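You operate a simulated robot arm through the tools that you are given. There is no shell and no other tool. Be economical: measure what you need, move in short steps, check, and stop when the job is done.

You run a simulated robot arm. Do the job below in one go: nothing can be reset, and whatever is moved stays where it is left.

TASK
Swap shelf A's failed drive for drive 10 and wait for OK.
Fine: release it first, park it in the empty tray slot, lock the lever.

It is judged by the outcome, as a careful person would: the job done as asked, and still so three seconds after it is handed in. It fails if anything else is knocked over, pushed out of place, dropped, spilled or broken.

THE ROBOT
A 6-joint arm with a two-finger parallel gripper on a trunk, on a base that drives. Base frame: it is fixed to the floor where the robot stands at the start and does not move with it; the origin is under the middle of the robot, x ahead of it, y to its left, z up. Lengths are in cm, angles in rad, forces in N, time in s.
Its first joint turns from -2.897 to 2.897 rad. Places, roughly: drive shelf with white tape [80, -10, 120]; lever of white shelf bay one [70, 0, 120]; tray slot four [70, -20, 120]; white shelf bay one [70, 10, 120]; white shelf bay three [70, -20, 120]; white shelf bay two [70, -10, 120]. Payload 3.91 kg.
The TCP is the grasp point between the finger pads, 3 cm short of the fingertips. In the tool frame z runs along the fingers and y along their closing line. Largest opening 11 cm; finger width 2, thickness 1; the body of the gripper, 4.8 by 11.2 cm, starts 5.5 cm behind the TCP.
Orientation is that of the tool frame in the base frame, as a unit quaternion [x, y, z, w]. With the fingers straight down and closing along the base's y, the tool's x points along the base's -x, its y along +y and its z along -z.

THE INTERFACE
- The arm moves only by the tool jog_arm. Its argument "rows" is a list that holds one entry, the list of rows, each a list of 7 numbers: the shift along the tool's x, y, z in cm, then the turn, a rotation vector about the tool's x, y, z in rad, then the finger opening in cm, from 0 to 11. In form: [[[x, y, z, ax, ay, az, jaw], ...]]. A call has 1 to 20 rows; each row shifts and turns the commanded pose from where the row before left it, along the tool's axes as they then stand. Rows are played at 5 a second. More than 5 cm and 0.15 rad between two rows, or a gripper value outside its range, and nothing of the call is played. Where a pose cannot be reached the arm comes as near as it can. A force on the tool above 40 N (or 10 N above the force at the start of the call, whichever is more), or a blocked arm, ends the call early, and 0.2 s more pass. The fingers move at their own pace (about 15.3 cm/s each) and stop on an object; they squeeze with about 39 N. The grip force told is the motor's: it shows also when the fingers shut on nothing. Time passes only in rows, and 0.2 s behind the last, so rows that do not move let the fingers close. The reply holds the time, the measured pose of the TCP, the force on the tool along the base axes, the opening and the grip force, in the units named above and with some noise, with the torque about the TCP (base axes, N m) and any sound that the robot's microphone picked up.
- Cameras (640 x 400 px; columns grow to the right, rows downward): "scene" is now at [21.29, 20.65, 141.59]; the picture's right is [-0.38, -0.93, 0.00], its down [-0.19, 0.08, -0.98] and it looks along [0.91, -0.37, -0.20] (base axes); focal length 278 px, centre (320, 200). "wrist" rides on the gripper at [7.2, 1.7, -10.3] in the tool frame; the picture's right is [-0.23, 0.97, 0.00], its down [-0.76, -0.18, -0.62] and it looks along [-0.61, -0.14, 0.78] (tool axes); focal length 222 px, centre (320, 200).
- snapshot(camera): a new picture of that camera. The clock stands still meanwhile.
- roll_base(legs): drives the robot by 1 to 6 legs, each [ahead, turn to the left] in cm and rad, along the robot's own axes; the way and the turn of a leg run together, so that a leg with both is an arc; at most 150 cm and 3.142 rad a leg. The arm and the cameras ride along, it lands a little off, and it stops where it bumps. It gives what a move gives.
- aim_head(pan, tilt): turns the head with the scene camera to pan (to the left, within 2.094 rad either way) and tilt (down, from -0.506 to 1.204), counted from straight ahead of the robot. It gives what a move gives.
- locate(camera, pixels): for up to 12 pixels [column, row] of the newest picture of that camera ("zoom" is the newest enlarged one), the place [x, y, z] in the base frame of the surface seen there, good to about 0.3 cm, but the place of the scene camera against the robot may be out by one fixed shift of up to 1.8 cm in any direction. The clock stands still meanwhile.
- enlarge(camera, box): a new picture of the part [left, top, right, bottom] of that camera's present view, enlarged. The clock stands still meanwhile.
- sign_off(): hands the job in; it is judged then, once.

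Go step by step. Measure first, check grasps and placings, and put right what went wrong. The budget is 80 turns and 48 pictures, counting those below and the enlarged ones. Unless the task says otherwise, let go and move clear before handing in, and close with one line.

The tools are called after "Request:" as a command line: name --argument value ..., lists and objects as JSON in quotes. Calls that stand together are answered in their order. jog_arm: Moves the arm, as the interface text tells. Its arguments: {"type":"object","properties":{"rows":{"type":"array"}},"required":["rows"]} The other tools are called the same way: roll_base (legs) drives the base; aim_head (pan, tilt) turns the head that bears the scene camera; snapshot (camera) takes a picture; locate (camera, pixels) gives the place of the surface under pixels of a picture; enlarge (camera, box) takes an enlarged picture of a part of a camera's view; sign_off () hands the job in.

At the start:

```text
t: 0.0
eef_pos: [59.31, -23.78, 143.64]
tcp_rot: [0.0, 1.0, -0.001, -0.001]
contact_force: [0.0, -0.8, 1.0]
wrist_torque: [-0.01, -0.04, -0.03]
gripper_width: 11.02
grip_force: 0.0
robot x, y, heading: [0.1, 0.15, -0.002]
head pan, tilt: [-0.387, 0.202]
```

scene: 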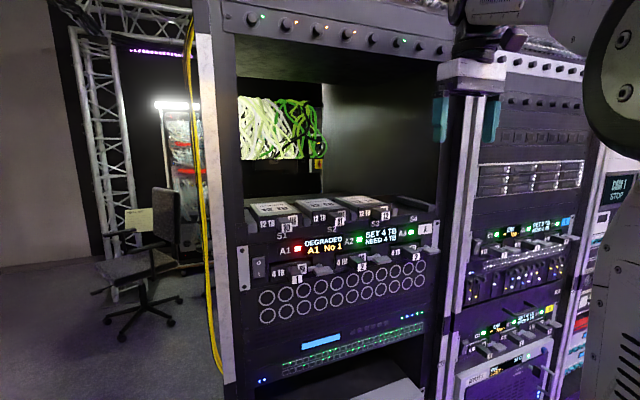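
wrist: 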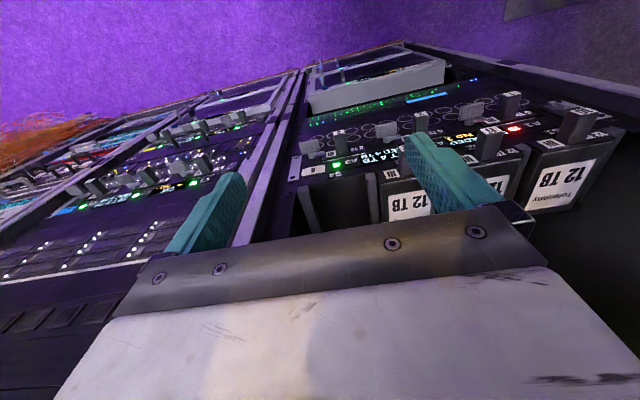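

The scene shows a shelf with the display "DEGRADED A1 No 1" (about 322,245), tray slots S1–S4 on top with drives in S1–S3, and S4 looking empty. I'll enlarge it to read the labels.

Request:
enlarge --camera "scene" --box '[235, 185, 445, 300]'

Request:
enlarge --camera "wrist" --box '[280, 70, 640, 240]'

```text
3.05 times, centred on (340, 242) of scene
```

zoom: 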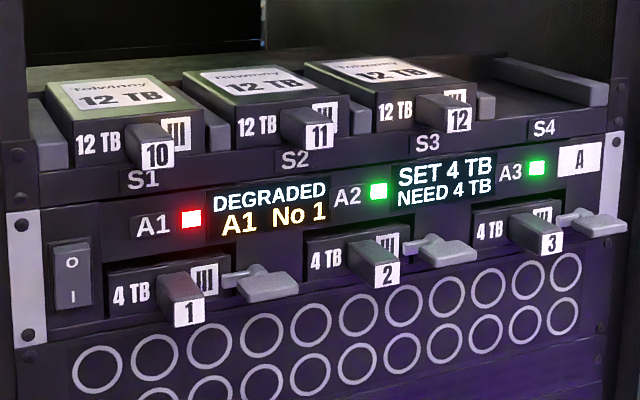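

```text
1.78 times, centred on (460, 155) of wrist
```

zoom: 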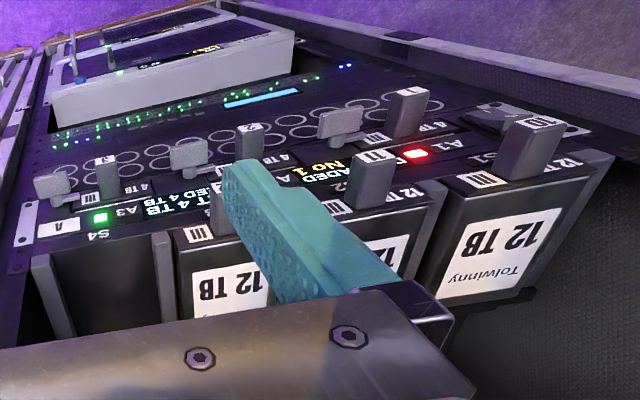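

Drive 1 (A1, red LED) has failed. Each bay has its lever at its right, the spares are drives 10 to 12 in S1–S3, and S4 is empty. I'll measure through both cameras.

Request:
locate --camera "zoom" --pixels '[[544, 122], [520, 170], [458, 190], [593, 165], [410, 92], [340, 115], [345, 140], [415, 153], [100, 218], [376, 155], [40, 275], [150, 240]]'

Request:
locate --camera "scene" --pixels '[[287, 226], [297, 245], [296, 286], [290, 276], [322, 278], [330, 271], [260, 220], [250, 215], [270, 206], [272, 282], [415, 236], [280, 222]]'

```text
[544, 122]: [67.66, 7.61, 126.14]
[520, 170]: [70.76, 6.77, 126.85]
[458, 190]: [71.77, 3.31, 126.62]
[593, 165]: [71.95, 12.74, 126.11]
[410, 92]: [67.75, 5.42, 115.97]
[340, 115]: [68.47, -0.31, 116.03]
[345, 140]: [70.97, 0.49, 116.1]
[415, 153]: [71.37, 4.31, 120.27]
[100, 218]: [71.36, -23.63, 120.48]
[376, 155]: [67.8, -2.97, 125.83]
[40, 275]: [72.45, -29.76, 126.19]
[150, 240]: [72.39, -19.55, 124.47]
```

```text
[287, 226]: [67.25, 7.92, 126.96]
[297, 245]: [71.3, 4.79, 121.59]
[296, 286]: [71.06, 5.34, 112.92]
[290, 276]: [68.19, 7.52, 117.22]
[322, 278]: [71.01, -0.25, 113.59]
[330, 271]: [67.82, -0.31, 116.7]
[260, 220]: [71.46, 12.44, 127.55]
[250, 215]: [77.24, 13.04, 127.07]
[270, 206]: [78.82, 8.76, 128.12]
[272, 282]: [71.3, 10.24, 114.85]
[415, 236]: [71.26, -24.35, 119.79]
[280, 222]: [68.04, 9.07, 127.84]
```

The LED reads (71.3,4.8,121.6) from the scene camera and (71.4,4.3,120.3) from the wrist, so the scene camera is off by about (0, 0.5, 1.2). I'll look closely at the levers and slot S4.

Request:
enlarge --camera "scene" --box '[260, 255, 350, 300]'

Request:
jog_arm --rows '[[[0, 0, -3, 0, -0.15, 0, 11], [0, 0, -3, 0, -0.15, 0, 11], [0, 0, -3, 0, -0.15, 0, 11], [0, 0, -3, 0, -0.15, 0, 11], [0, 0, -3, 0, -0.15, 0, 11], [0, 0, -2, 0, -0.15, 0, 11], [0, 0, -2, 0, -0.15, 0, 11], [0, 0, -2, 0, -0.15, 0, 11], [0, 0, -2, 0, -0.15, 0, 11], [0, 0, -2, 0, -0.15, 0, 11], [0, 0, 0, 0, -0.07, 0, 11]]]'

```text
7.11 times, centred on (305, 278) of scene
```

zoom: 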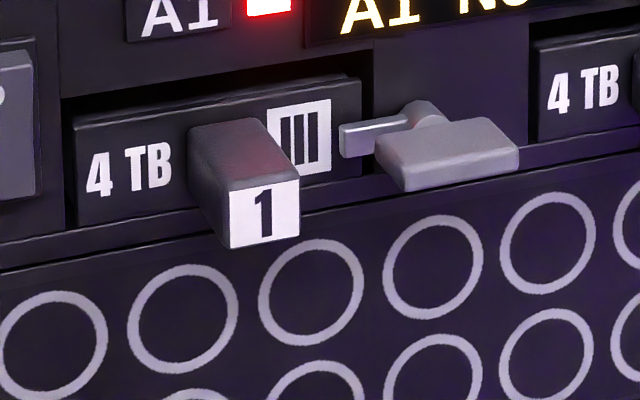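

```text
t: 2.4
eef_pos: [46.6, -24.27, 162.42]
tcp_rot: [0.006, 0.707, 0.002, 0.707]
contact_force: [0.0, 0.5, 0.7]
wrist_torque: [-0.01, 0.01, -0.02]
gripper_width: 11.01
grip_force: 0.1
robot x, y, heading: [0.01, 0.16, 0.003]
head pan, tilt: [-0.387, 0.202]
```

The lever is a T-shaped paddle on a shaft pointing along x, with a latch finger lying left over the drive's front. I'll bring the horizontal tool down in front of it and roll it so the fingers close vertically.

Request:
jog_arm --rows '[[[4.6, 2.4, 0, 0, 0, 0, 11], [4.6, 2.4, 0, 0, 0, 0, 11], [4.6, 2.4, 0, 0, 0, 0, 11], [4.6, 2.4, 0, 0, 0, 0, 11], [4.6, 2.4, 0, 0, 0, 0, 11], [4.6, 2.4, 0, 0, 0, 0, 11], [4.6, 2.4, 0, 0, 0, 0, 11], [4.6, 2.4, 0, 0, 0, 0, 11], [4.6, 2.4, 0, 0, 0, 0, 11], [4.6, 2.4, 0, 0, 0, 0, 11]]]'

Request:
jog_arm --rows '[[[0, 0, 0, 0, 0, 0.15, 11], [0, 0, 0, 0, 0, 0.15, 11], [0, 0, 0, 0, 0, 0.15, 11], [0, 0, 0, 0, 0, 0.15, 11], [0, 0, 0, 0, 0, 0.15, 11], [0, 0, 0, 0, 0, 0.15, 11], [0, 0, 0, 0, 0, 0.15, 11], [0, 0, 0, 0, 0, 0.15, 11], [0, 0, 0, 0, 0, 0.15, 11], [0, 0, 0, 0, 0, 0.15, 11], [0, 0, 0, 0, 0, 0.07, 11], [0, 0, 0, 0, 0, 0, 11]]]'

Request:
snapshot --camera "wrist"

Request:
snapshot --camera "scene"

```text
refused: row 1 steps farther than a row can; nothing moved
```

```text
t: 5.0
eef_pos: [46.69, -24.16, 162.42]
tcp_rot: [0.501, 0.5, 0.501, 0.498]
contact_force: [0.2, 0.2, 0.2]
wrist_torque: [-0.02, -0.01, -0.01]
gripper_width: 10.99
grip_force: 0.0
robot x, y, heading: [0.0, -0.08, -0.001]
head pan, tilt: [-0.387, 0.202]
```

```text
42 pictures are left
```

wrist: 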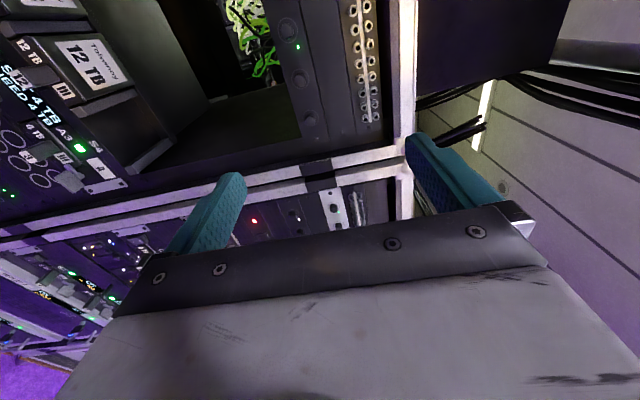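

```text
41 pictures are left
```

scene: 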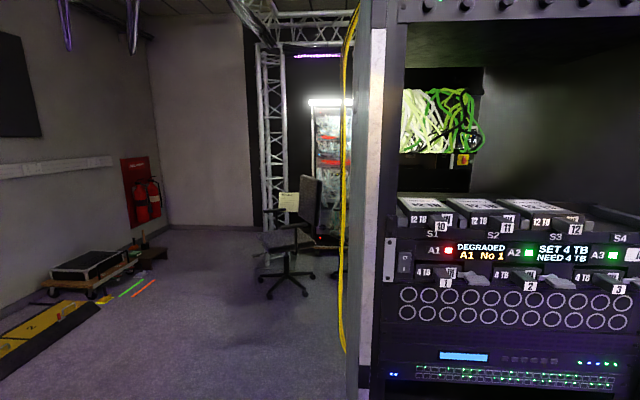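

The first call was refused because its steps were too long; the roll did work, so tool x is now +y and tool y is +z. I'll translate with shorter steps.

Request:
jog_arm --rows '[[[2.2, -4.2, 0, 0, 0, 0, 11], [2.2, -4.2, 0, 0, 0, 0, 11], [2.2, -4.2, 0, 0, 0, 0, 11], [2.2, -4.2, 0, 0, 0, 0, 11], [2.2, -4.2, 0, 0, 0, 0, 11], [2.2, -4.2, 0, 0, 0, 0, 11], [2.2, -4.2, 0, 0, 0, 0, 11], [2.2, -4.2, 0, 0, 0, 0, 11], [2.2, -4.2, 0, 0, 0, 0, 11], [2.2, -4.2, 0, 0, 0, 0, 11], [2.2, -4.2, 0, 0, 0, 0, 11], [0, 0, 0, 0, 0, 0, 11]]]'

Request:
snapshot --camera "wrist"

Request:
snapshot --camera "scene"

```text
t: 5.7
eef_pos: [48.0, -28.03, 148.64]
tcp_rot: [0.552, 0.458, 0.534, 0.447]
contact_force: [0.1, 0.9, 0.3]
wrist_torque: [-0.01, 0.0, -0.06]
gripper_width: 11.01
grip_force: 0.1
robot x, y, heading: [-0.26, 0.02, -0.0]
head pan, tilt: [-0.387, 0.202]
stopped in row 3: the arm was blocked; the commanded pose is now the measured one
```

```text
40 pictures are left
```

wrist: 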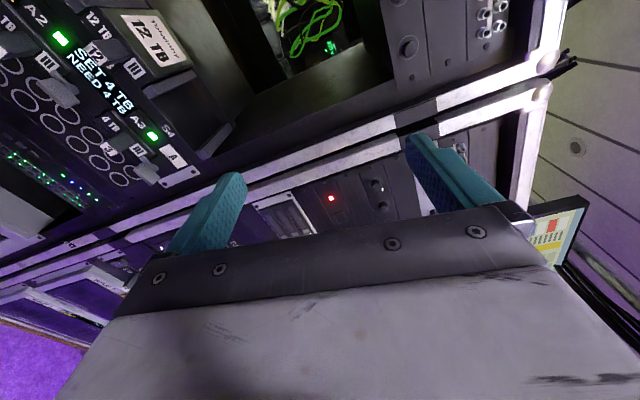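

```text
39 pictures are left
```

scene: 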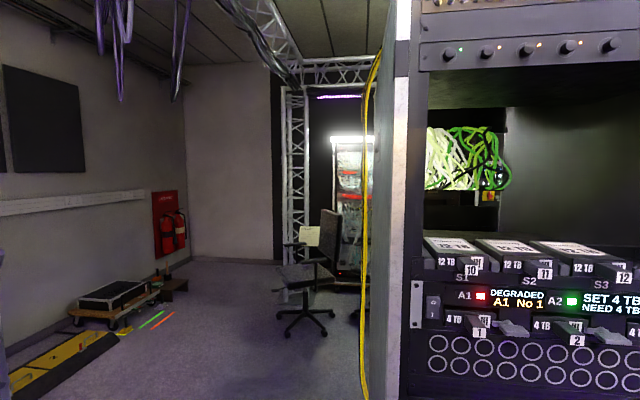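

The arm was blocked at (48,-28,148.6), probably because it is folded too close to the trunk. I'll back the base off by 25 cm so the arm has room to work horizontally.

Request:
roll_base --legs '[[-25, 0]]'

Request:
jog_arm --rows '[[[0, 0, 3, 0, 0, 0, 11], [0, 0, 4, 0, 0, 0, 11], [0, 0, 4, 0, 0, 0, 11], [0, 0, 4, 0, 0, 0, 11]]]'

```text
t: 7.5
eef_pos: [23.11, -27.92, 148.56]
tcp_rot: [0.553, 0.46, 0.533, 0.446]
contact_force: [0.3, 0.5, 0.4]
wrist_torque: [0.0, 0.0, 0.0]
gripper_width: 11.01
grip_force: 0.0
robot x, y, heading: [-25.08, -0.3, -0.005]
head pan, tilt: [-0.387, 0.202]
```

```text
t: 8.5
eef_pos: [38.24, -27.73, 148.37]
tcp_rot: [0.551, 0.46, 0.534, 0.446]
contact_force: [-0.2, 0.8, 0.1]
wrist_torque: [0.01, 0.0, 0.0]
gripper_width: 10.99
grip_force: 0.1
robot x, y, heading: [-24.71, -0.1, -0.006]
head pan, tilt: [-0.387, 0.202]
```

There's room now. The tool is over-rolled by about 0.18, so I'll undo that and go to roughly (50, 0, 117).

Request:
jog_arm --rows '[[[0, 0, 0, 0, 0, -0.09, 11], [0, 0, 0, 0, 0, -0.09, 11], [2.8, -3.2, 1.2, 0, 0, 0, 11], [2.8, -3.2, 1.2, 0, 0, 0, 11], [2.8, -3.2, 1.2, 0, 0, 0, 11], [2.8, -3.2, 1.2, 0, 0, 0, 11], [2.8, -3.2, 1.2, 0, 0, 0, 11], [2.8, -3.2, 1.2, 0, 0, 0, 11], [2.8, -3.2, 1.2, 0, 0, 0, 11], [2.8, -3.2, 1.2, 0, 0, 0, 11], [2.8, -3.2, 1.2, 0, 0, 0, 11], [2.8, -3.2, 1.2, 0, 0, 0, 11], [0, 0, 0, 0, 0, 0, 11]]]'

Request:
snapshot --camera "wrist"

Request:
snapshot --camera "scene"

```text
t: 11.3
eef_pos: [47.9, -7.76, 117.42]
tcp_rot: [0.504, 0.512, 0.495, 0.488]
contact_force: [0.9, 0.5, -0.3]
wrist_torque: [0.0, 0.03, -0.07]
gripper_width: 11.01
grip_force: 0.2
out of reach, approached as far as the arm can: row 10, 11, 12
robot x, y, heading: [-24.94, -0.37, -0.004]
head pan, tilt: [-0.387, 0.202]
```

```text
38 pictures are left
```

wrist: 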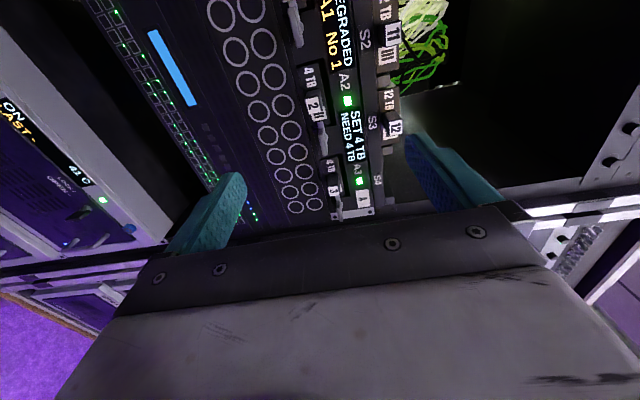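

```text
37 pictures are left
```

scene: 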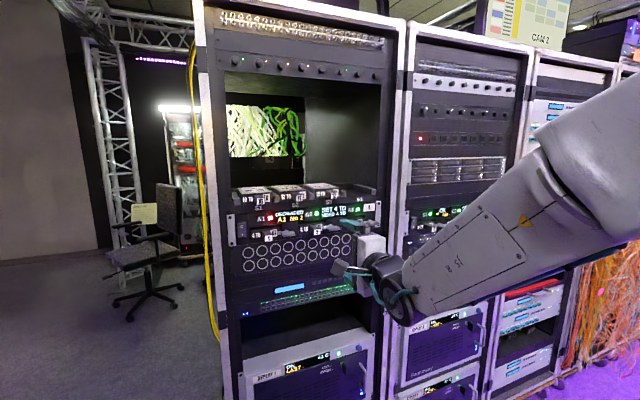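

The arm can't get past y=-7.8 from here, so the wrist is limited toward the left. I'll shift the base about 19 cm to the left with a reverse jog, keeping the heading.

Request:
roll_base --legs '[[0, -0.5], [-40, 0], [0, 0.5], [35, 0]]'

Request:
jog_arm --rows '[[[0, 0, 0, 0, 0, 0, 11], [-4, 0, 0, 0, 0, 0, 11], [-4, 0, 0, 0, 0, 0, 11], [-4, 0, 0, 0, 0, 0, 11]]]'

```text
t: 18.6
eef_pos: [47.51, 11.17, 117.42]
tcp_rot: [0.507, 0.51, 0.493, 0.489]
contact_force: [1.0, 0.2, -0.2]
wrist_torque: [-0.02, 0.02, -0.01]
gripper_width: 10.99
grip_force: 0.1
robot x, y, heading: [-25.46, 19.38, -0.005]
head pan, tilt: [-0.387, 0.202]
```

```text
t: 19.6
eef_pos: [47.56, -0.73, 117.4]
tcp_rot: [0.507, 0.511, 0.494, 0.488]
contact_force: [0.2, -0.1, -0.7]
wrist_torque: [0.01, 0.03, -0.04]
gripper_width: 11.01
grip_force: 0.0
robot x, y, heading: [-25.17, 19.48, -0.006]
head pan, tilt: [-0.387, 0.202]
```

The tool is now at (47.6, -0.7, 117.4), in front of lever 1. I'll look through the wrist camera and aim the head at the shelf.

Request:
aim_head --pan -0.3 --tilt 0.25

Request:
snapshot --camera "wrist"

Request:
snapshot --camera "scene"

```text
t: 20.2
eef_pos: [47.44, -0.81, 117.44]
tcp_rot: [0.508, 0.51, 0.493, 0.489]
contact_force: [-0.1, -0.2, 0.6]
wrist_torque: [-0.01, -0.02, -0.02]
gripper_width: 11.03
grip_force: 0.1
robot x, y, heading: [-25.03, 19.37, -0.009]
head pan, tilt: [-0.3, 0.25]
```

```text
36 pictures are left
```

wrist: 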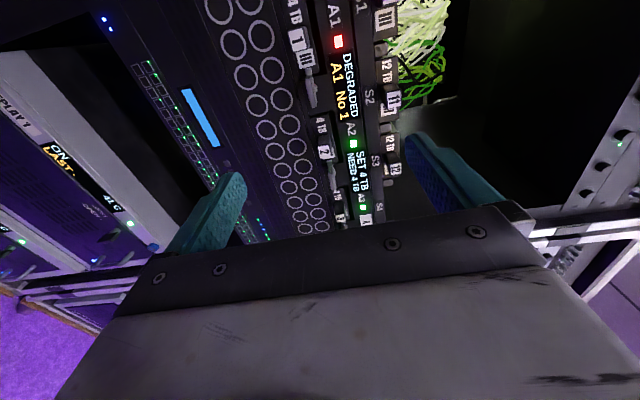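

```text
35 pictures are left
```

scene: 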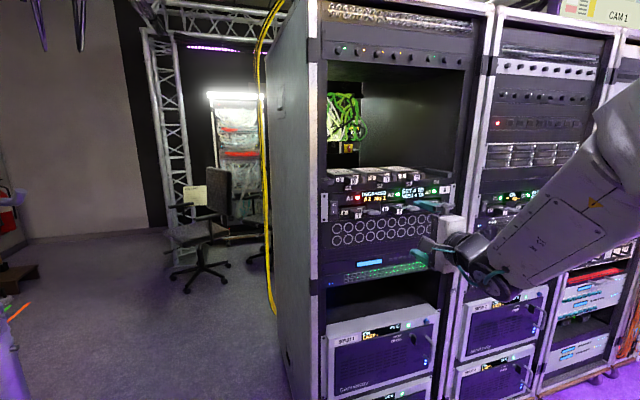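

Lever 1 shows at about (310,95) in the wrist view. I'll enlarge and locate it.

Request:
enlarge --camera "wrist" --box '[260, 0, 420, 100]'

Request:
enlarge --camera "scene" --box '[310, 155, 470, 255]'

```text
4.00 times, centred on (340, 50) of wrist
```

zoom: 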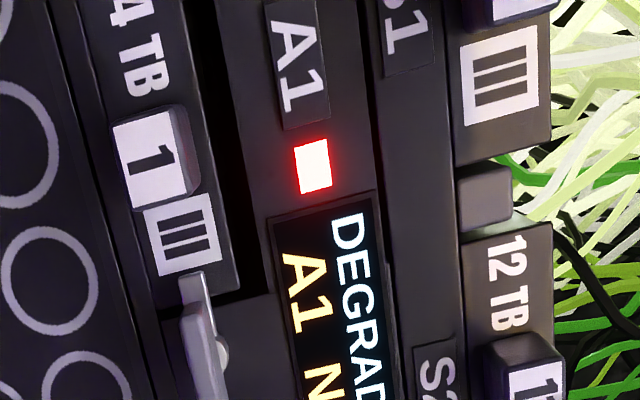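

```text
4.00 times, centred on (390, 205) of scene
```

zoom: 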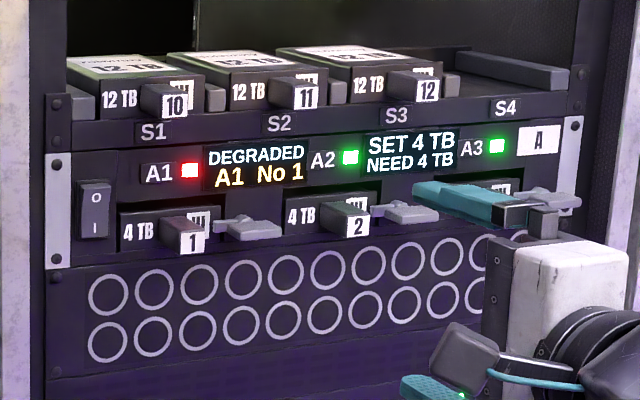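

Request:
locate --camera "wrist" --pixels '[[308.8, 79], [310, 88], [312, 98], [315.5, 108], [309, 71], [315.5, 88], [297, 39], [302, 35], [300.5, 49], [291, 45], [338, 41], [318, 30]]'

Request:
locate --camera "zoom" --pixels '[[190, 170], [240, 235], [270, 230], [255, 222], [192, 242], [180, 225], [175, 105], [165, 90], [415, 215], [555, 205]]'

```text
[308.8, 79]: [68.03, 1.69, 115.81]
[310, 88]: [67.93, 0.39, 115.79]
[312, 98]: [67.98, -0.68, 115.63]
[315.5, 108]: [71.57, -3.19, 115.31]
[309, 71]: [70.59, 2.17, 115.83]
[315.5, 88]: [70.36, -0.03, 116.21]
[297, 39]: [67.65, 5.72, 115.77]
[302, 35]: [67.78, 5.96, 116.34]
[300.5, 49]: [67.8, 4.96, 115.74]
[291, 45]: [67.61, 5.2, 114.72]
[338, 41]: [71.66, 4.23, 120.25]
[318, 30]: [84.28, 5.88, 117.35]
```

```text
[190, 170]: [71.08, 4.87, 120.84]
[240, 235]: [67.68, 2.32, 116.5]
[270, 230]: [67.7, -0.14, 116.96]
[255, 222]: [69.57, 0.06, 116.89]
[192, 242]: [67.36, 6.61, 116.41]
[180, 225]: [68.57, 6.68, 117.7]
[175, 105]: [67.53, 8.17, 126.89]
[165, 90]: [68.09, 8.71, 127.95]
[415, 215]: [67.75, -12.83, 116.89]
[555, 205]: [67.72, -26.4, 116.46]
```

The lever paddle centre is at about (68.2, -0.1, 115.7) with the shaft behind it. I'll correct the small pitch error, align, and close the jaw to 4 cm.

Request:
jog_arm --rows '[[[0.7, -1.75, 0, -0.036, 0, 0, 6], [0, 0, 4, 0, 0, 0, 4], [0, 0, 4, 0, 0, 0, 4], [0, 0, 4, 0, 0, 0, 4], [0, 0, 0, 0, 0, 0, 4]]]'

Request:
enlarge --camera "wrist" --box '[200, 0, 520, 200]'

```text
t: 21.4
eef_pos: [59.66, -0.03, 115.75]
tcp_rot: [0.499, 0.501, 0.502, 0.498]
contact_force: [-0.4, -0.1, 0.4]
wrist_torque: [0.0, 0.01, -0.04]
gripper_width: 3.97
grip_force: 0.0
robot x, y, heading: [-24.99, 19.06, -0.008]
head pan, tilt: [-0.3, 0.25]
```

```text
2.00 times, centred on (360, 100) of wrist
```

zoom: 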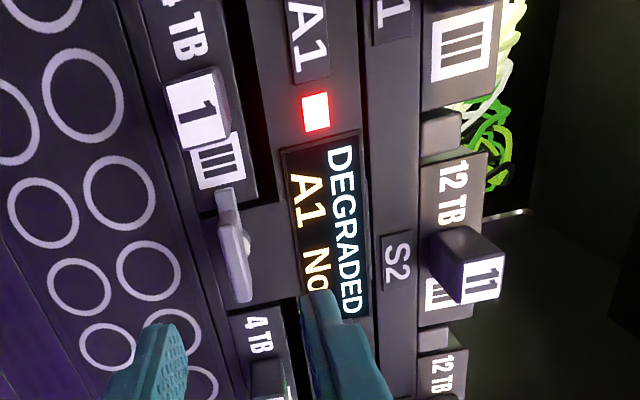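

The fingers straddle the lever's line. I'll refine the paddle extents.

Request:
locate --camera "zoom" --pixels '[[228, 230], [234, 260], [240, 292], [244, 300], [222, 200], [248, 245], [226, 222], [247, 290]]'

```text
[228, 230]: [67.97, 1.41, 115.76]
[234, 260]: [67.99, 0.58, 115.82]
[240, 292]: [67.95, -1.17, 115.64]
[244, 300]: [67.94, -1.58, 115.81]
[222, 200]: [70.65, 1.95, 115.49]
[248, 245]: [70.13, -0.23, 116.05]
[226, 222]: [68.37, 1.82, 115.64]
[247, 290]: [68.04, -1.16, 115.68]
```

The paddle spans y from -1.7 to 1.8 at z 115.7, so the tool is on axis. I'll advance to x≈67.2 and close.

Request:
jog_arm --rows '[[[0, 0, 3, 0, 0, 0, 4], [0, 0, 3, 0, 0, 0, 4], [0, 0, 1.5, 0, 0, 0, 4], [0, 0, 0, 0, 0, 0, 0], [0, 0, 0, 0, 0, 0, 0]]]'

```text
t: 22.6
eef_pos: [67.16, -0.07, 115.35]
tcp_rot: [0.499, 0.502, 0.502, 0.497]
contact_force: [0.7, -0.2, -10.2]
wrist_torque: [-0.02, -0.11, -0.25]
gripper_width: 0.82
grip_force: 44.8
robot x, y, heading: [-25.46, 19.66, -0.008]
head pan, tilt: [-0.3, 0.25]
```

I have hold of the paddle (0.82 cm) with about 10 N of downward preload. I'll relax that slightly and try turning it a little one way.

Request:
jog_arm --rows '[[[0, -0.35, 0, 0, 0, 0, 0], [0, 0, 0, 0, 0, -0.1, 0], [0, 0, 0, 0, 0, -0.1, 0], [0, 0, 0, 0, 0, 0, 0]]]'

```text
t: 23.6
eef_pos: [67.24, -0.02, 115.56]
tcp_rot: [0.444, 0.548, 0.451, 0.548]
contact_force: [21.0, -6.5, 22.8]
wrist_torque: [1.05, 0.36, -0.21]
gripper_width: 1.21
grip_force: 45.3
robot x, y, heading: [-24.99, 19.47, -0.007]
head pan, tilt: [-0.3, 0.25]
```

Turning that way met 1.05 N·m and the pads began slipping, so it's the blocked direction. I'll turn back and try the other way.

Request:
jog_arm --rows '[[[0, 0, 0, 0, 0, 0.1, 0], [0, 0, 0, 0, 0, 0.1, 0], [0, 0, 0, 0, 0, 0.1, 0], [0, 0, 0, 0, 0, 0.1, 0], [0, 0, 0, 0, 0, 0, 0]]]'

```text
t: 24.9
eef_pos: [67.11, 0.13, 115.55]
tcp_rot: [0.544, 0.449, 0.551, 0.446]
contact_force: [18.2, 1.6, 32.6]
wrist_torque: [-0.04, -0.16, -0.12]
gripper_width: 0.81
grip_force: 45.2
robot x, y, heading: [-25.35, 19.38, -0.009]
head pan, tilt: [-0.3, 0.25]
```

The lever turned freely this way (torque about 0, width still 0.81). I'll relax the preload and continue to about 90°.

Request:
jog_arm --rows '[[[0, 0.2, 0.15, 0, 0, 0.12, 0], [0, 0, 0, 0, 0, 0.12, 0], [0, 0, 0, 0, 0, 0.12, 0], [0, 0, 0, 0, 0, 0.12, 0], [0, 0, 0, 0, 0, 0, 0]]]'

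```text
t: 26.1
eef_pos: [67.02, 0.01, 115.62]
tcp_rot: [0.637, 0.306, 0.64, 0.302]
contact_force: [-11.7, 6.4, 23.7]
wrist_torque: [0.02, -1.39, 0.56]
gripper_width: 0.84
grip_force: 44.9
robot x, y, heading: [-25.0, 19.51, -0.007]
head pan, tilt: [-0.3, 0.25]
```

Request:
jog_arm --rows '[[[0.12, 0.14, -0.05, 0, 0, 0.12, 0], [0, 0, 0, 0, 0, 0.12, 0], [0, 0, 0, 0, 0, 0.12, 0], [0, 0, 0, 0, 0, 0.12, 0], [0, 0, 0, 0, 0, 0, 0]]]'

```text
t: 27.2
eef_pos: [67.07, 0.02, 115.57]
tcp_rot: [0.692, 0.146, 0.692, 0.141]
contact_force: [-20.6, 7.6, 2.0]
wrist_torque: [-0.03, -0.51, -0.65]
gripper_width: 0.82
grip_force: 44.9
robot x, y, heading: [-25.15, 19.5, -0.008]
head pan, tilt: [-0.3, 0.25]
```

Request:
jog_arm --rows '[[[0, 0, -0.1, 0, 0, 0.12, 0], [0, 0, 0, 0, 0, 0.12, 0], [0, 0, 0, 0, 0, 0.1, 0], [0, 0, 0, 0, 0, 0.07, 0], [0, 0, 0, 0, 0, 0, 0]]]'

Request:
enlarge --camera "scene" --box '[310, 155, 470, 255]'

```text
t: 28.4
eef_pos: [67.08, 0.07, 115.56]
tcp_rot: [0.707, 0.001, 0.707, -0.003]
contact_force: [-5.9, 4.7, -4.9]
wrist_torque: [-0.16, -0.37, -0.86]
gripper_width: 0.83
grip_force: 44.5
robot x, y, heading: [-25.11, 19.87, -0.01]
head pan, tilt: [-0.3, 0.25]
```

```text
4.00 times, centred on (390, 205) of scene
```

zoom: 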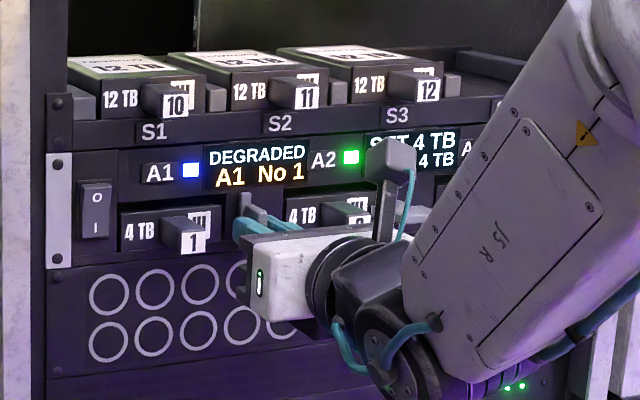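

The A1 LED is now blue (190,170), so the bay is released, and the tool has the camera on top with the fingers closing along y. I'll let go of the lever, back away, and look at handle 1.

Request:
jog_arm --rows '[[[0, 0, 0, 0, 0, 0, 3], [0, 0, 0, 0, 0, 0, 3], [0, 0, -3, 0, 0, 0, 3], [0, 0, -4, 0, 0, 0, 3], [0, -2.8, -2, 0, 0, 0, 4], [0, -2.8, 0, 0, 0, 0, 4], [0, 0, 0, 0, 0, 0, 4]]]'

Request:
snapshot --camera "wrist"

```text
t: 30.1
eef_pos: [57.92, 5.41, 115.7]
tcp_rot: [0.707, 0.003, 0.707, -0.004]
contact_force: [0.4, -0.2, 0.0]
wrist_torque: [-0.02, -0.01, 0.01]
gripper_width: 4.0
grip_force: 0.1
robot x, y, heading: [-25.07, 19.37, -0.008]
head pan, tilt: [-0.3, 0.25]
```

```text
30 pictures are left
```

wrist: 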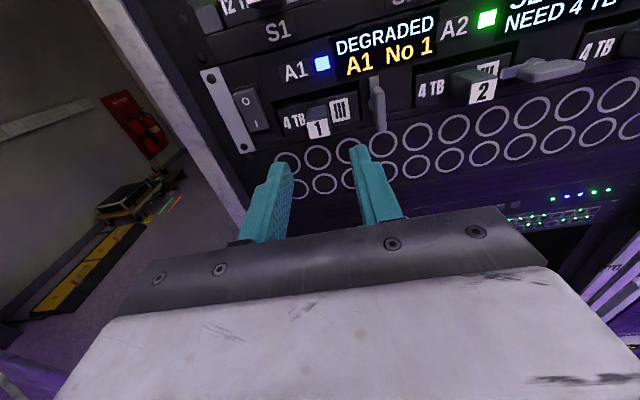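

Handle 1 is at about (318,125) in the wrist view, and lever 1 is now vertical. I'll zoom in and measure.

Request:
enlarge --camera "wrist" --box '[190, 0, 510, 200]'

Request:
locate --camera "wrist" --pixels '[[309, 130], [327, 126], [318, 122], [317, 112], [318, 136], [290, 122], [300, 118], [345, 112], [378, 100], [345, 100], [290, 108], [322, 64]]'

```text
2.00 times, centred on (350, 100) of wrist
```

zoom: 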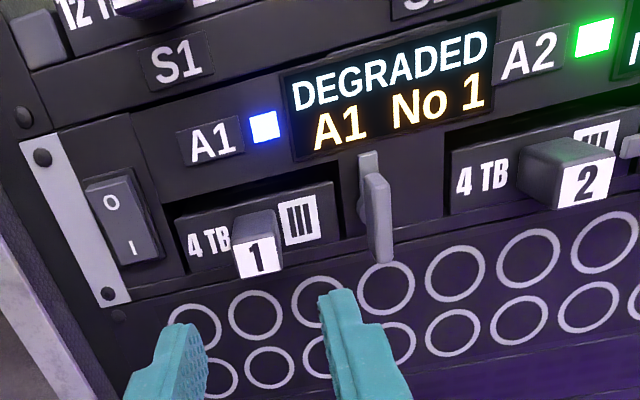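

```text
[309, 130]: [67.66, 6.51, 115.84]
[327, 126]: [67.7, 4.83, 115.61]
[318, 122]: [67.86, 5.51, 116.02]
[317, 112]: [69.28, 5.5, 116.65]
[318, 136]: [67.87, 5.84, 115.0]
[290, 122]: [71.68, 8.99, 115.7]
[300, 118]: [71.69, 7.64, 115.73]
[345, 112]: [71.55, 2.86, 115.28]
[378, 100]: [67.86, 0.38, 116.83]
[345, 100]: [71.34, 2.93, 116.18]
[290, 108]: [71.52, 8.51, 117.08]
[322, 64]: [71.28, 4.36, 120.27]
```

Handle 1 spans y from 4.75 to 6.55, is centred at z 115.6, and sticks out over x from 67.7 to 71.5. I'll go to (68.1, 5.65, 115.6) and grip.

Request:
jog_arm --rows '[[[-0.1, -0.25, 3, 0, 0, 0, 4], [0, 0, 4, 0, 0, 0, 4], [0, 0, 3.2, 0, 0, 0, 4], [0, 0, 0, 0, 0, 0, 0], [0, 0, 0, 0, 0, 0, 0]]]'

```text
t: 31.2
eef_pos: [68.3, 5.77, 115.55]
tcp_rot: [0.707, 0.003, 0.707, -0.004]
contact_force: [0.2, 0.6, -0.4]
wrist_torque: [0.0, 0.28, 0.0]
gripper_width: 2.19
grip_force: 39.0
robot x, y, heading: [-24.95, 19.7, -0.003]
head pan, tilt: [-0.3, 0.25]
```

I've gripped the handle at 2.19 cm with low forces. I'll pull it out gently.

Request:
jog_arm --rows '[[[0, 0, -0.7, 0, 0, 0, 0], [0, 0, -1, 0, 0, 0, 0], [0, 0, -1, 0, 0, 0, 0], [0, 0, -1, 0, 0, 0, 0]]]'

Request:
enlarge --camera "wrist" --box '[190, 0, 510, 200]'

```text
t: 32.2
eef_pos: [64.54, 5.76, 115.5]
tcp_rot: [0.707, 0.002, 0.707, -0.003]
contact_force: [-0.1, 0.8, 0.1]
wrist_torque: [0.0, 0.28, 0.01]
gripper_width: 2.17
grip_force: 39.2
robot x, y, heading: [-25.3, 19.58, -0.009]
head pan, tilt: [-0.3, 0.25]
```

```text
2.00 times, centred on (350, 100) of wrist
```

zoom: 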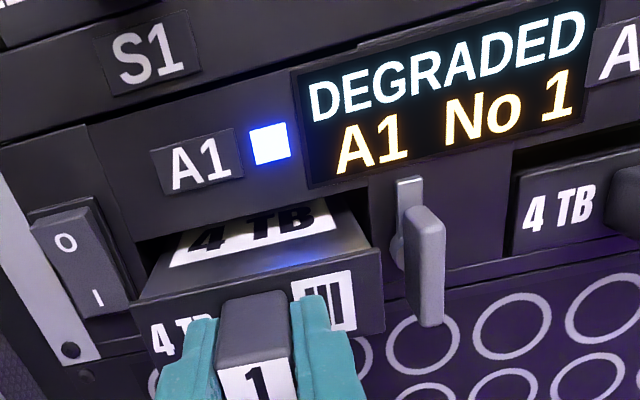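

The drive is sliding out cleanly. I'll pull it further in steps.

Request:
jog_arm --rows '[[[0, 0, -1.5, 0, 0, 0, 0], [0, 0, -1.5, 0, 0, 0, 0], [0, 0, -1.5, 0, 0, 0, 0], [0, 0, -1.5, 0, 0, 0, 0], [0, 0, 0, 0, 0, 0, 0]]]'

Request:
jog_arm --rows '[[[0, 0, -1.5, 0, 0, 0, 0], [0, 0, -1.5, 0, 0, 0, 0], [0, 0, -1.5, 0, 0, 0, 0], [0, 0, -1.5, 0, 0, 0, 0], [0, 0, -1.5, 0, 0, 0, 0], [0, 0, -1.5, 0, 0, 0, 0], [0, 0, -1.5, 0, 0, 0, 0], [0, 0, 0, 0, 0, 0, 0]]]'

Request:
enlarge --camera "scene" --box '[270, 120, 510, 270]'

Request:
snapshot --camera "wrist"

```text
t: 33.5
eef_pos: [58.53, 5.7, 115.49]
tcp_rot: [0.707, 0.001, 0.707, -0.003]
contact_force: [0.8, -0.2, 0.4]
wrist_torque: [0.01, 0.35, 0.03]
gripper_width: 2.21
grip_force: 38.6
robot x, y, heading: [-25.08, 19.67, -0.006]
head pan, tilt: [-0.3, 0.25]
```

```text
t: 35.2
eef_pos: [48.14, 5.64, 115.52]
tcp_rot: [0.707, 0.002, 0.707, -0.002]
contact_force: [0.3, 0.9, 0.3]
wrist_torque: [-0.02, 0.27, -0.01]
gripper_width: 2.17
grip_force: 39.0
robot x, y, heading: [-24.65, 19.11, -0.009]
head pan, tilt: [-0.3, 0.25]
```

```text
2.67 times, centred on (390, 195) of scene
```

zoom: 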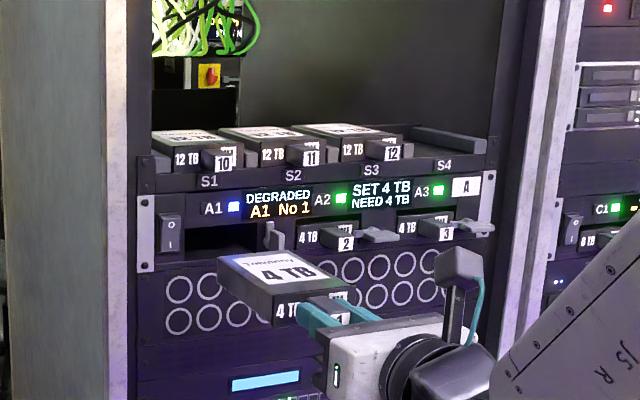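

```text
26 pictures are left
```

wrist: 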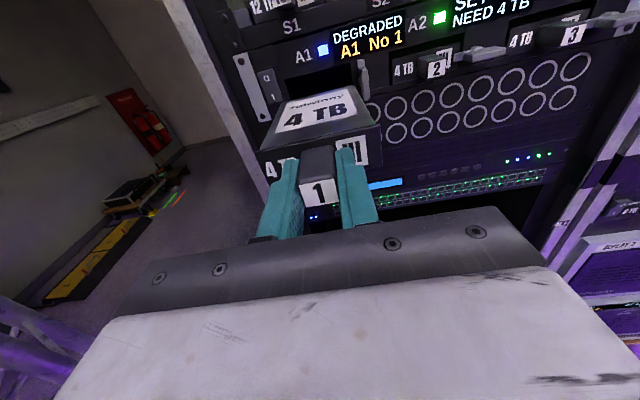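

The drive is fully out and level. Before crossing to S4, I'll measure its back edge, handles 10–12 and the S4 rails.

Request:
locate --camera "wrist" --pixels '[[350, 93], [285, 103], [270, 148], [370, 135], [320, 150], [319, 190], [322, 50]]'

Request:
locate --camera "zoom" --pixels '[[225, 164], [307, 157], [393, 152], [345, 243], [445, 234], [450, 140], [405, 150], [485, 150], [200, 167], [225, 152], [234, 206], [420, 156]]'

```text
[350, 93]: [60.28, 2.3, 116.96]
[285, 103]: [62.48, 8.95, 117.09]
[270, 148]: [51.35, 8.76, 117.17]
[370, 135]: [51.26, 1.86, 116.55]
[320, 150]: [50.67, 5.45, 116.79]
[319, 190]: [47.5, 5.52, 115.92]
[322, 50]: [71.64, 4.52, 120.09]
```

```text
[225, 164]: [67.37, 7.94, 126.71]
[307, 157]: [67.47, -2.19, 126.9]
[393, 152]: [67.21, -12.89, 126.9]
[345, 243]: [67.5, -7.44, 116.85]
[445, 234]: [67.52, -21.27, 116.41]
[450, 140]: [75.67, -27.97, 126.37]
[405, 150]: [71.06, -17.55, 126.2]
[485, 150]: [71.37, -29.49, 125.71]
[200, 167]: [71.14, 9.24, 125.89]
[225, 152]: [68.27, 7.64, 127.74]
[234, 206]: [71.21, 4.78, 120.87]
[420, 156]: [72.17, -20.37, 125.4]
```

The drive is about 11 cm deep and 7.4 wide, with its handle centred. Tray handles sit about 10 cm above the bay handles and about 10.4 apart, so S4's handle belongs near y≈-23.9, z≈125.6. I'll move there, raised and still well back.

Request:
jog_arm --rows '[[[2, 0, -1, 0, 0, 0, 0], [3, 2, 0, 0, 0, 0, 0], [2, 4, 0, 0, 0, 0, 0], [2, 4, 0, 0, 0, 0, 0], [2, 4, 0, 0, 0, 0, 0], [1.5, 4, 0, 0, 0, 0, 0], [1, 4, 0, 0, 0, 0, 0], [1, 4, 0, 0, 0, 0, 0], [0, 3.5, 0, 0, 0, 0, 0], [0, 0, 0, 0, 0, 0, 0]]]'

Request:
snapshot --camera "wrist"

Request:
enlarge --camera "scene" --box '[310, 110, 510, 235]'

```text
t: 37.5
eef_pos: [47.29, -23.72, 130.15]
tcp_rot: [0.707, 0.001, 0.707, -0.003]
contact_force: [0.5, 0.4, -3.8]
wrist_torque: [-0.02, 0.31, 0.02]
gripper_width: 2.17
grip_force: 38.6
robot x, y, heading: [-25.07, 19.64, -0.006]
head pan, tilt: [-0.3, 0.25]
```

```text
25 pictures are left
```

wrist: 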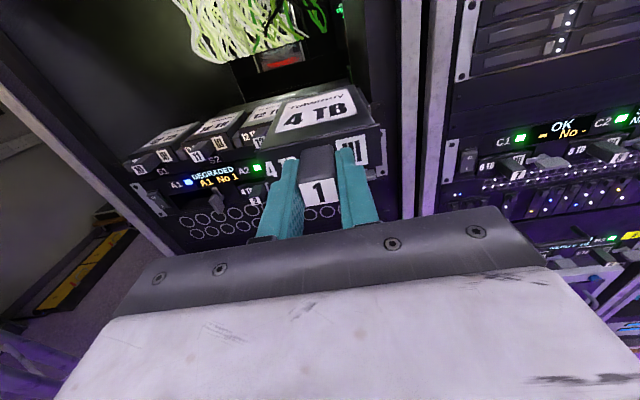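

```text
3.20 times, centred on (410, 172) of scene
```

zoom: 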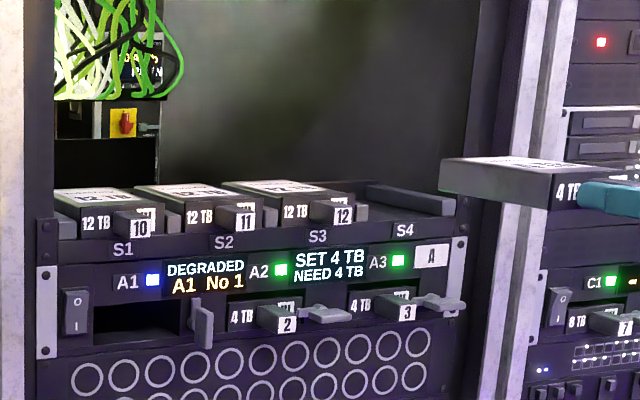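

I'll measure the S4 rails and floor against the rails around drive 12.

Request:
locate --camera "zoom" --pixels '[[356, 212], [366, 212], [360, 205], [449, 208], [454, 203], [405, 214], [380, 200], [269, 218], [345, 215], [329, 214], [336, 205], [152, 280]]'

Request:
locate --camera "zoom" --pixels '[[140, 228], [132, 215], [245, 222], [236, 210], [172, 220], [286, 318], [276, 308], [404, 313], [350, 190], [440, 200], [396, 205], [175, 212]]'

```text
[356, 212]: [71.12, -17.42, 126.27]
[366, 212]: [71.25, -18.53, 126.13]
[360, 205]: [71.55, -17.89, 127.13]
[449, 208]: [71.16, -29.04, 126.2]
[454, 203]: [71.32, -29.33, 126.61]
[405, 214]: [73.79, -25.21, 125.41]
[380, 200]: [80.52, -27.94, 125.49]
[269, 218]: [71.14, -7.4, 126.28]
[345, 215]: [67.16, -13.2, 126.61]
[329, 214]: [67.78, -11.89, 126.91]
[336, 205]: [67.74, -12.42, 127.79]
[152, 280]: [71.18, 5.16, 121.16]
```

```text
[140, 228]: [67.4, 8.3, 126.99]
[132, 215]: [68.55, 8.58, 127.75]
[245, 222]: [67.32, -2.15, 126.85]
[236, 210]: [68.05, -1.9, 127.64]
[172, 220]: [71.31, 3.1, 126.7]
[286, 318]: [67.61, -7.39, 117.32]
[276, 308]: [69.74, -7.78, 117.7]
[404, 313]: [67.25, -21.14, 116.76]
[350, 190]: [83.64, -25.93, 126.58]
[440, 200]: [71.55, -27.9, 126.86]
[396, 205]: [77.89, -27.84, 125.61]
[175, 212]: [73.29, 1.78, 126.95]
```

Request:
enlarge --camera "wrist" --box '[120, 70, 440, 270]'

```text
2.00 times, centred on (280, 170) of wrist
```

zoom: 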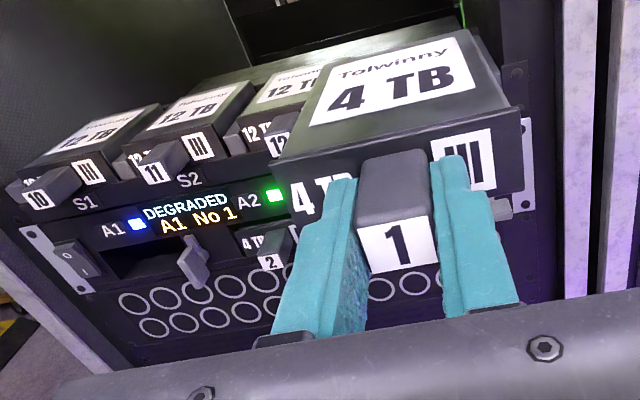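

Request:
locate --camera "zoom" --pixels '[[37, 200], [57, 183], [154, 174], [172, 158], [120, 165], [233, 138], [274, 145], [270, 263], [136, 224], [274, 195], [395, 245], [281, 125]]'

```text
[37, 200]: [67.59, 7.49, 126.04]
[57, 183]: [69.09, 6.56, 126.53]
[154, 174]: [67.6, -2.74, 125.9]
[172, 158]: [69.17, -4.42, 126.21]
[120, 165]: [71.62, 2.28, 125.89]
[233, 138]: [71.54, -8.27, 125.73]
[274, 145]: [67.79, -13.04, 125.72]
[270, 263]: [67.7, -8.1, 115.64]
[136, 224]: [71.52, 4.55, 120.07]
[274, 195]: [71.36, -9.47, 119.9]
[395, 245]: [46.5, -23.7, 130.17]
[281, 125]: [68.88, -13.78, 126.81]
```

Handle fronts at y 7.5, -2.7 and -13.2 and the rail pitch put S4's centre at y≈-23.7, with the handle resting at z≈125.9. I'm aligned, so I'll slide in about 1.2 cm above rest and check.

Request:
jog_arm --rows '[[[-1.5, 0, 2, 0, 0, 0, 0], [-1.5, 0, 2, 0, 0, 0, 0], [0, 0, 3, 0, 0, 0, 0], [0, 0, 3, 0, 0, 0, 0], [0, 0, 2, 0, 0, 0, 0], [0, 0, 2, 0, 0, 0, 0], [0, 0, 0, 0, 0, 0, 0]]]'

Request:
enlarge --camera "wrist" --box '[120, 70, 440, 270]'

Request:
enlarge --camera "scene" --box '[390, 135, 502, 205]'

```text
t: 39.0
eef_pos: [61.24, -23.76, 126.85]
tcp_rot: [0.707, 0.002, 0.707, -0.004]
contact_force: [-0.8, -5.0, -5.3]
wrist_torque: [-0.07, 0.57, -0.63]
gripper_width: 2.16
grip_force: 39.0
robot x, y, heading: [-25.37, 19.45, -0.004]
head pan, tilt: [-0.3, 0.25]
```

```text
2.00 times, centred on (280, 170) of wrist
```

zoom: 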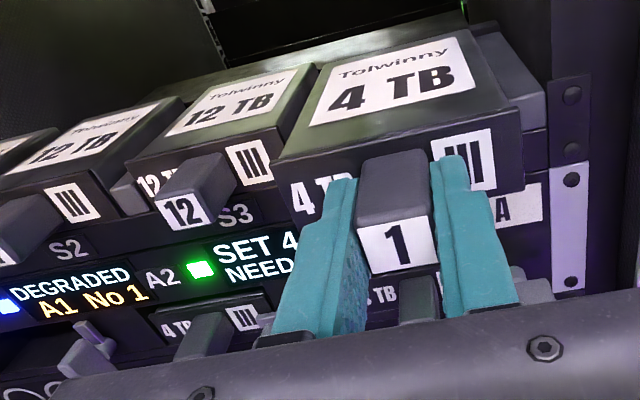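

```text
5.71 times, centred on (446, 170) of scene
```

zoom: 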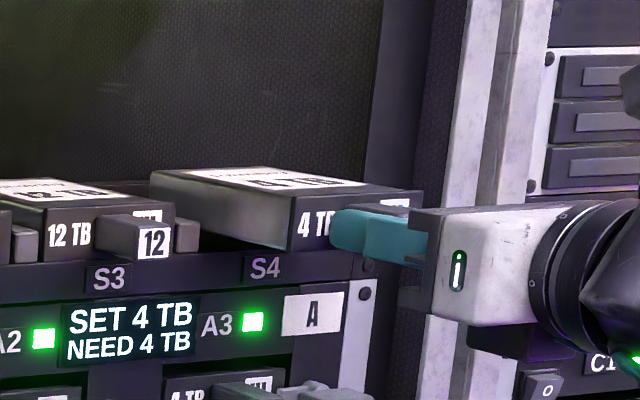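

There's a light side contact (Fy -5, Mz -0.6), so the drive's rear corner is touching the left rail. I'll nudge 0.4 to the right, raise slightly, and re-read.

Request:
jog_arm --rows '[[[0.3, 0.4, 0, 0, 0, 0, 0], [0, 0, 0, 0, 0, 0, 0]]]'

Request:
enlarge --camera "wrist" --box '[240, 60, 440, 185]'

```text
t: 39.6
eef_pos: [61.33, -24.15, 127.27]
tcp_rot: [0.707, 0.003, 0.707, -0.003]
contact_force: [-0.2, -0.5, -3.6]
wrist_torque: [-0.02, 0.24, 0.0]
gripper_width: 2.18
grip_force: 39.3
robot x, y, heading: [-25.02, 19.6, -0.012]
head pan, tilt: [-0.3, 0.25]
```

```text
3.20 times, centred on (340, 122) of wrist
```

zoom: 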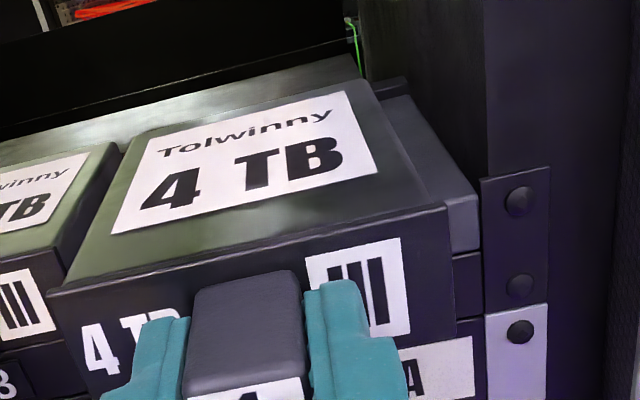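

The contact has cleared. I'll measure the side clearance to the right rail and drive 12.

Request:
locate --camera "zoom" --pixels '[[443, 208], [52, 290], [465, 200], [450, 205], [425, 140], [400, 100], [440, 190], [60, 265], [100, 170], [360, 85], [135, 135], [470, 225]]'

```text
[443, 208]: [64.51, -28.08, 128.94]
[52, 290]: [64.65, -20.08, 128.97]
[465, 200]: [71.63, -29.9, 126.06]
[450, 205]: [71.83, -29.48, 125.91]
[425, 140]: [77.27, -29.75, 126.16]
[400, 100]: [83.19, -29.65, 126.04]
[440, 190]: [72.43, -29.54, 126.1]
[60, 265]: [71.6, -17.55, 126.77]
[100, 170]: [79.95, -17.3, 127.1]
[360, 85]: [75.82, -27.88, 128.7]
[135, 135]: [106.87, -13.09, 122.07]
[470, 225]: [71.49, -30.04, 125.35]
```

The drive spans y from -28.1 to -20.1, centred at -24.1, in a slot of about -19.6 to -28.8, which is well centred. I'll slide on to x≈68.3.

Request:
jog_arm --rows '[[[0, 0, 1.5, 0, 0, 0, 0], [0, 0, 1.5, 0, 0, 0, 0], [0, 0, 1.5, 0, 0, 0, 0], [0, 0, 1.5, 0, 0, 0, 0], [0, 0, 1, 0, 0, 0, 0], [0, 0, 0, 0, 0, 0, 0]]]'

Request:
jog_arm --rows '[[[-0.5, 0, 0, 0, 0, 0, 0], [-0.3, 0, 0, 0, 0, 0, 0], [-0.3, 0, 0, 0, 0, 0, 0], [0, 0, 0, 0, 0, 0, 0]]]'

Request:
enlarge --camera "wrist" --box '[200, 60, 440, 210]'

```text
t: 41.0
eef_pos: [68.18, -24.09, 127.26]
tcp_rot: [0.707, 0.002, 0.707, -0.004]
contact_force: [-4.3, 1.4, -3.7]
wrist_torque: [0.05, 0.45, 0.03]
gripper_width: 2.17
grip_force: 39.0
robot x, y, heading: [-25.17, 19.77, -0.005]
head pan, tilt: [-0.3, 0.25]
```

```text
t: 42.0
eef_pos: [68.23, -24.09, 126.26]
tcp_rot: [0.707, 0.002, 0.707, -0.004]
contact_force: [-0.5, -0.7, -4.3]
wrist_torque: [-0.02, 0.33, -0.01]
gripper_width: 2.2
grip_force: 38.7
robot x, y, heading: [-25.11, 19.25, -0.002]
head pan, tilt: [-0.3, 0.25]
```

```text
2.67 times, centred on (320, 135) of wrist
```

zoom: 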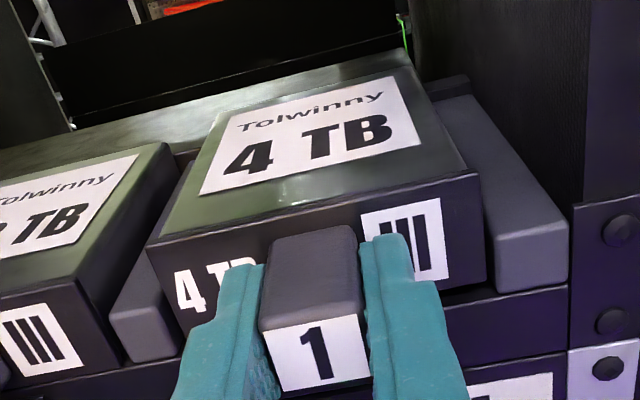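

The drive sits neatly between the rails. I'll lower the last few millimetres until the weight comes off.

Request:
jog_arm --rows '[[[-0.2, 0, 0, 0, 0, 0, 0], [-0.1, 0, 0, 0, 0, 0, 0], [-0.1, 0, 0, 0, 0, 0, 0], [0, 0, 0, 0, 0, 0, 0]]]'

```text
t: 43.0
eef_pos: [68.35, -24.08, 125.85]
tcp_rot: [0.707, 0.003, 0.707, -0.005]
contact_force: [0.1, 0.5, -3.5]
wrist_torque: [0.01, 0.3, 0.01]
gripper_width: 2.2
grip_force: 38.8
robot x, y, heading: [-25.48, 19.46, -0.01]
head pan, tilt: [-0.3, 0.25]
```

Request:
jog_arm --rows '[[[-0.1, 0, 0, 0, 0, 0, 0], [-0.1, 0, 0, 0, 0, 0, 0], [0, 0, 0, 0, 0, 0, 0]]]'

```text
t: 43.9
eef_pos: [68.4, -24.03, 125.75]
tcp_rot: [0.707, 0.004, 0.708, -0.004]
contact_force: [-1.2, 0.3, 1.4]
wrist_torque: [-0.1, 0.15, 0.0]
gripper_width: 2.2
grip_force: 38.8
robot x, y, heading: [-25.12, 19.73, -0.009]
head pan, tilt: [-0.3, 0.25]
```

The load has gone from -3.5 to +1.4 N, so the drive is resting. I'll release, back away and check.

Request:
jog_arm --rows '[[[0, 0, 0, 0, 0, 0, 4], [0, 0, 0, 0, 0, 0, 4], [0, 0, -3, 0, 0, 0, 4], [0, 0, -4, 0, 0, 0, 4], [0, 0, -4, 0, 0, 0, 4], [0, -4, 0, 0, 0, 0, 4], [0, -4, 0, 0, 0, 0, 4], [0, -4, 0, 0, 0, 0, 4], [0, -4, 0, 0, 0, 0, 4], [0, -4, 0, 0, 0, 0, 4], [0, -4, 0, 0, 0, 0, 4], [0, -4, 0, 0, 0, 0, 4], [0, -3.5, 0, 0, 0, 0, 4], [0, 0, 0, 0, 0, 0, 4]]]'

Request:
enlarge --camera "wrist" --box '[200, 0, 520, 200]'

Request:
enlarge --camera "scene" --box '[310, 135, 470, 235]'

```text
t: 46.9
eef_pos: [57.09, 7.07, 125.73]
tcp_rot: [0.707, 0.004, 0.707, -0.003]
contact_force: [0.3, 0.5, 1.1]
wrist_torque: [0.03, 0.01, -0.02]
gripper_width: 3.99
grip_force: 0.1
robot x, y, heading: [-25.41, 19.31, -0.004]
head pan, tilt: [-0.3, 0.25]
```

```text
2.00 times, centred on (360, 100) of wrist
```

zoom: 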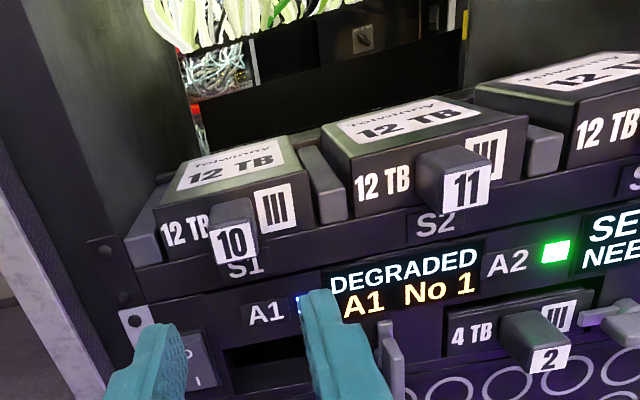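

```text
4.00 times, centred on (390, 185) of scene
```

zoom: 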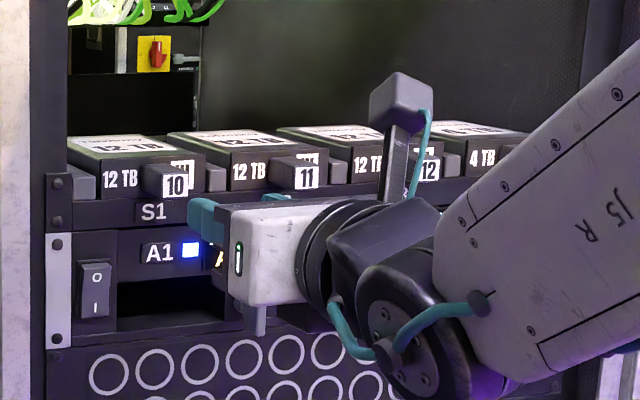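

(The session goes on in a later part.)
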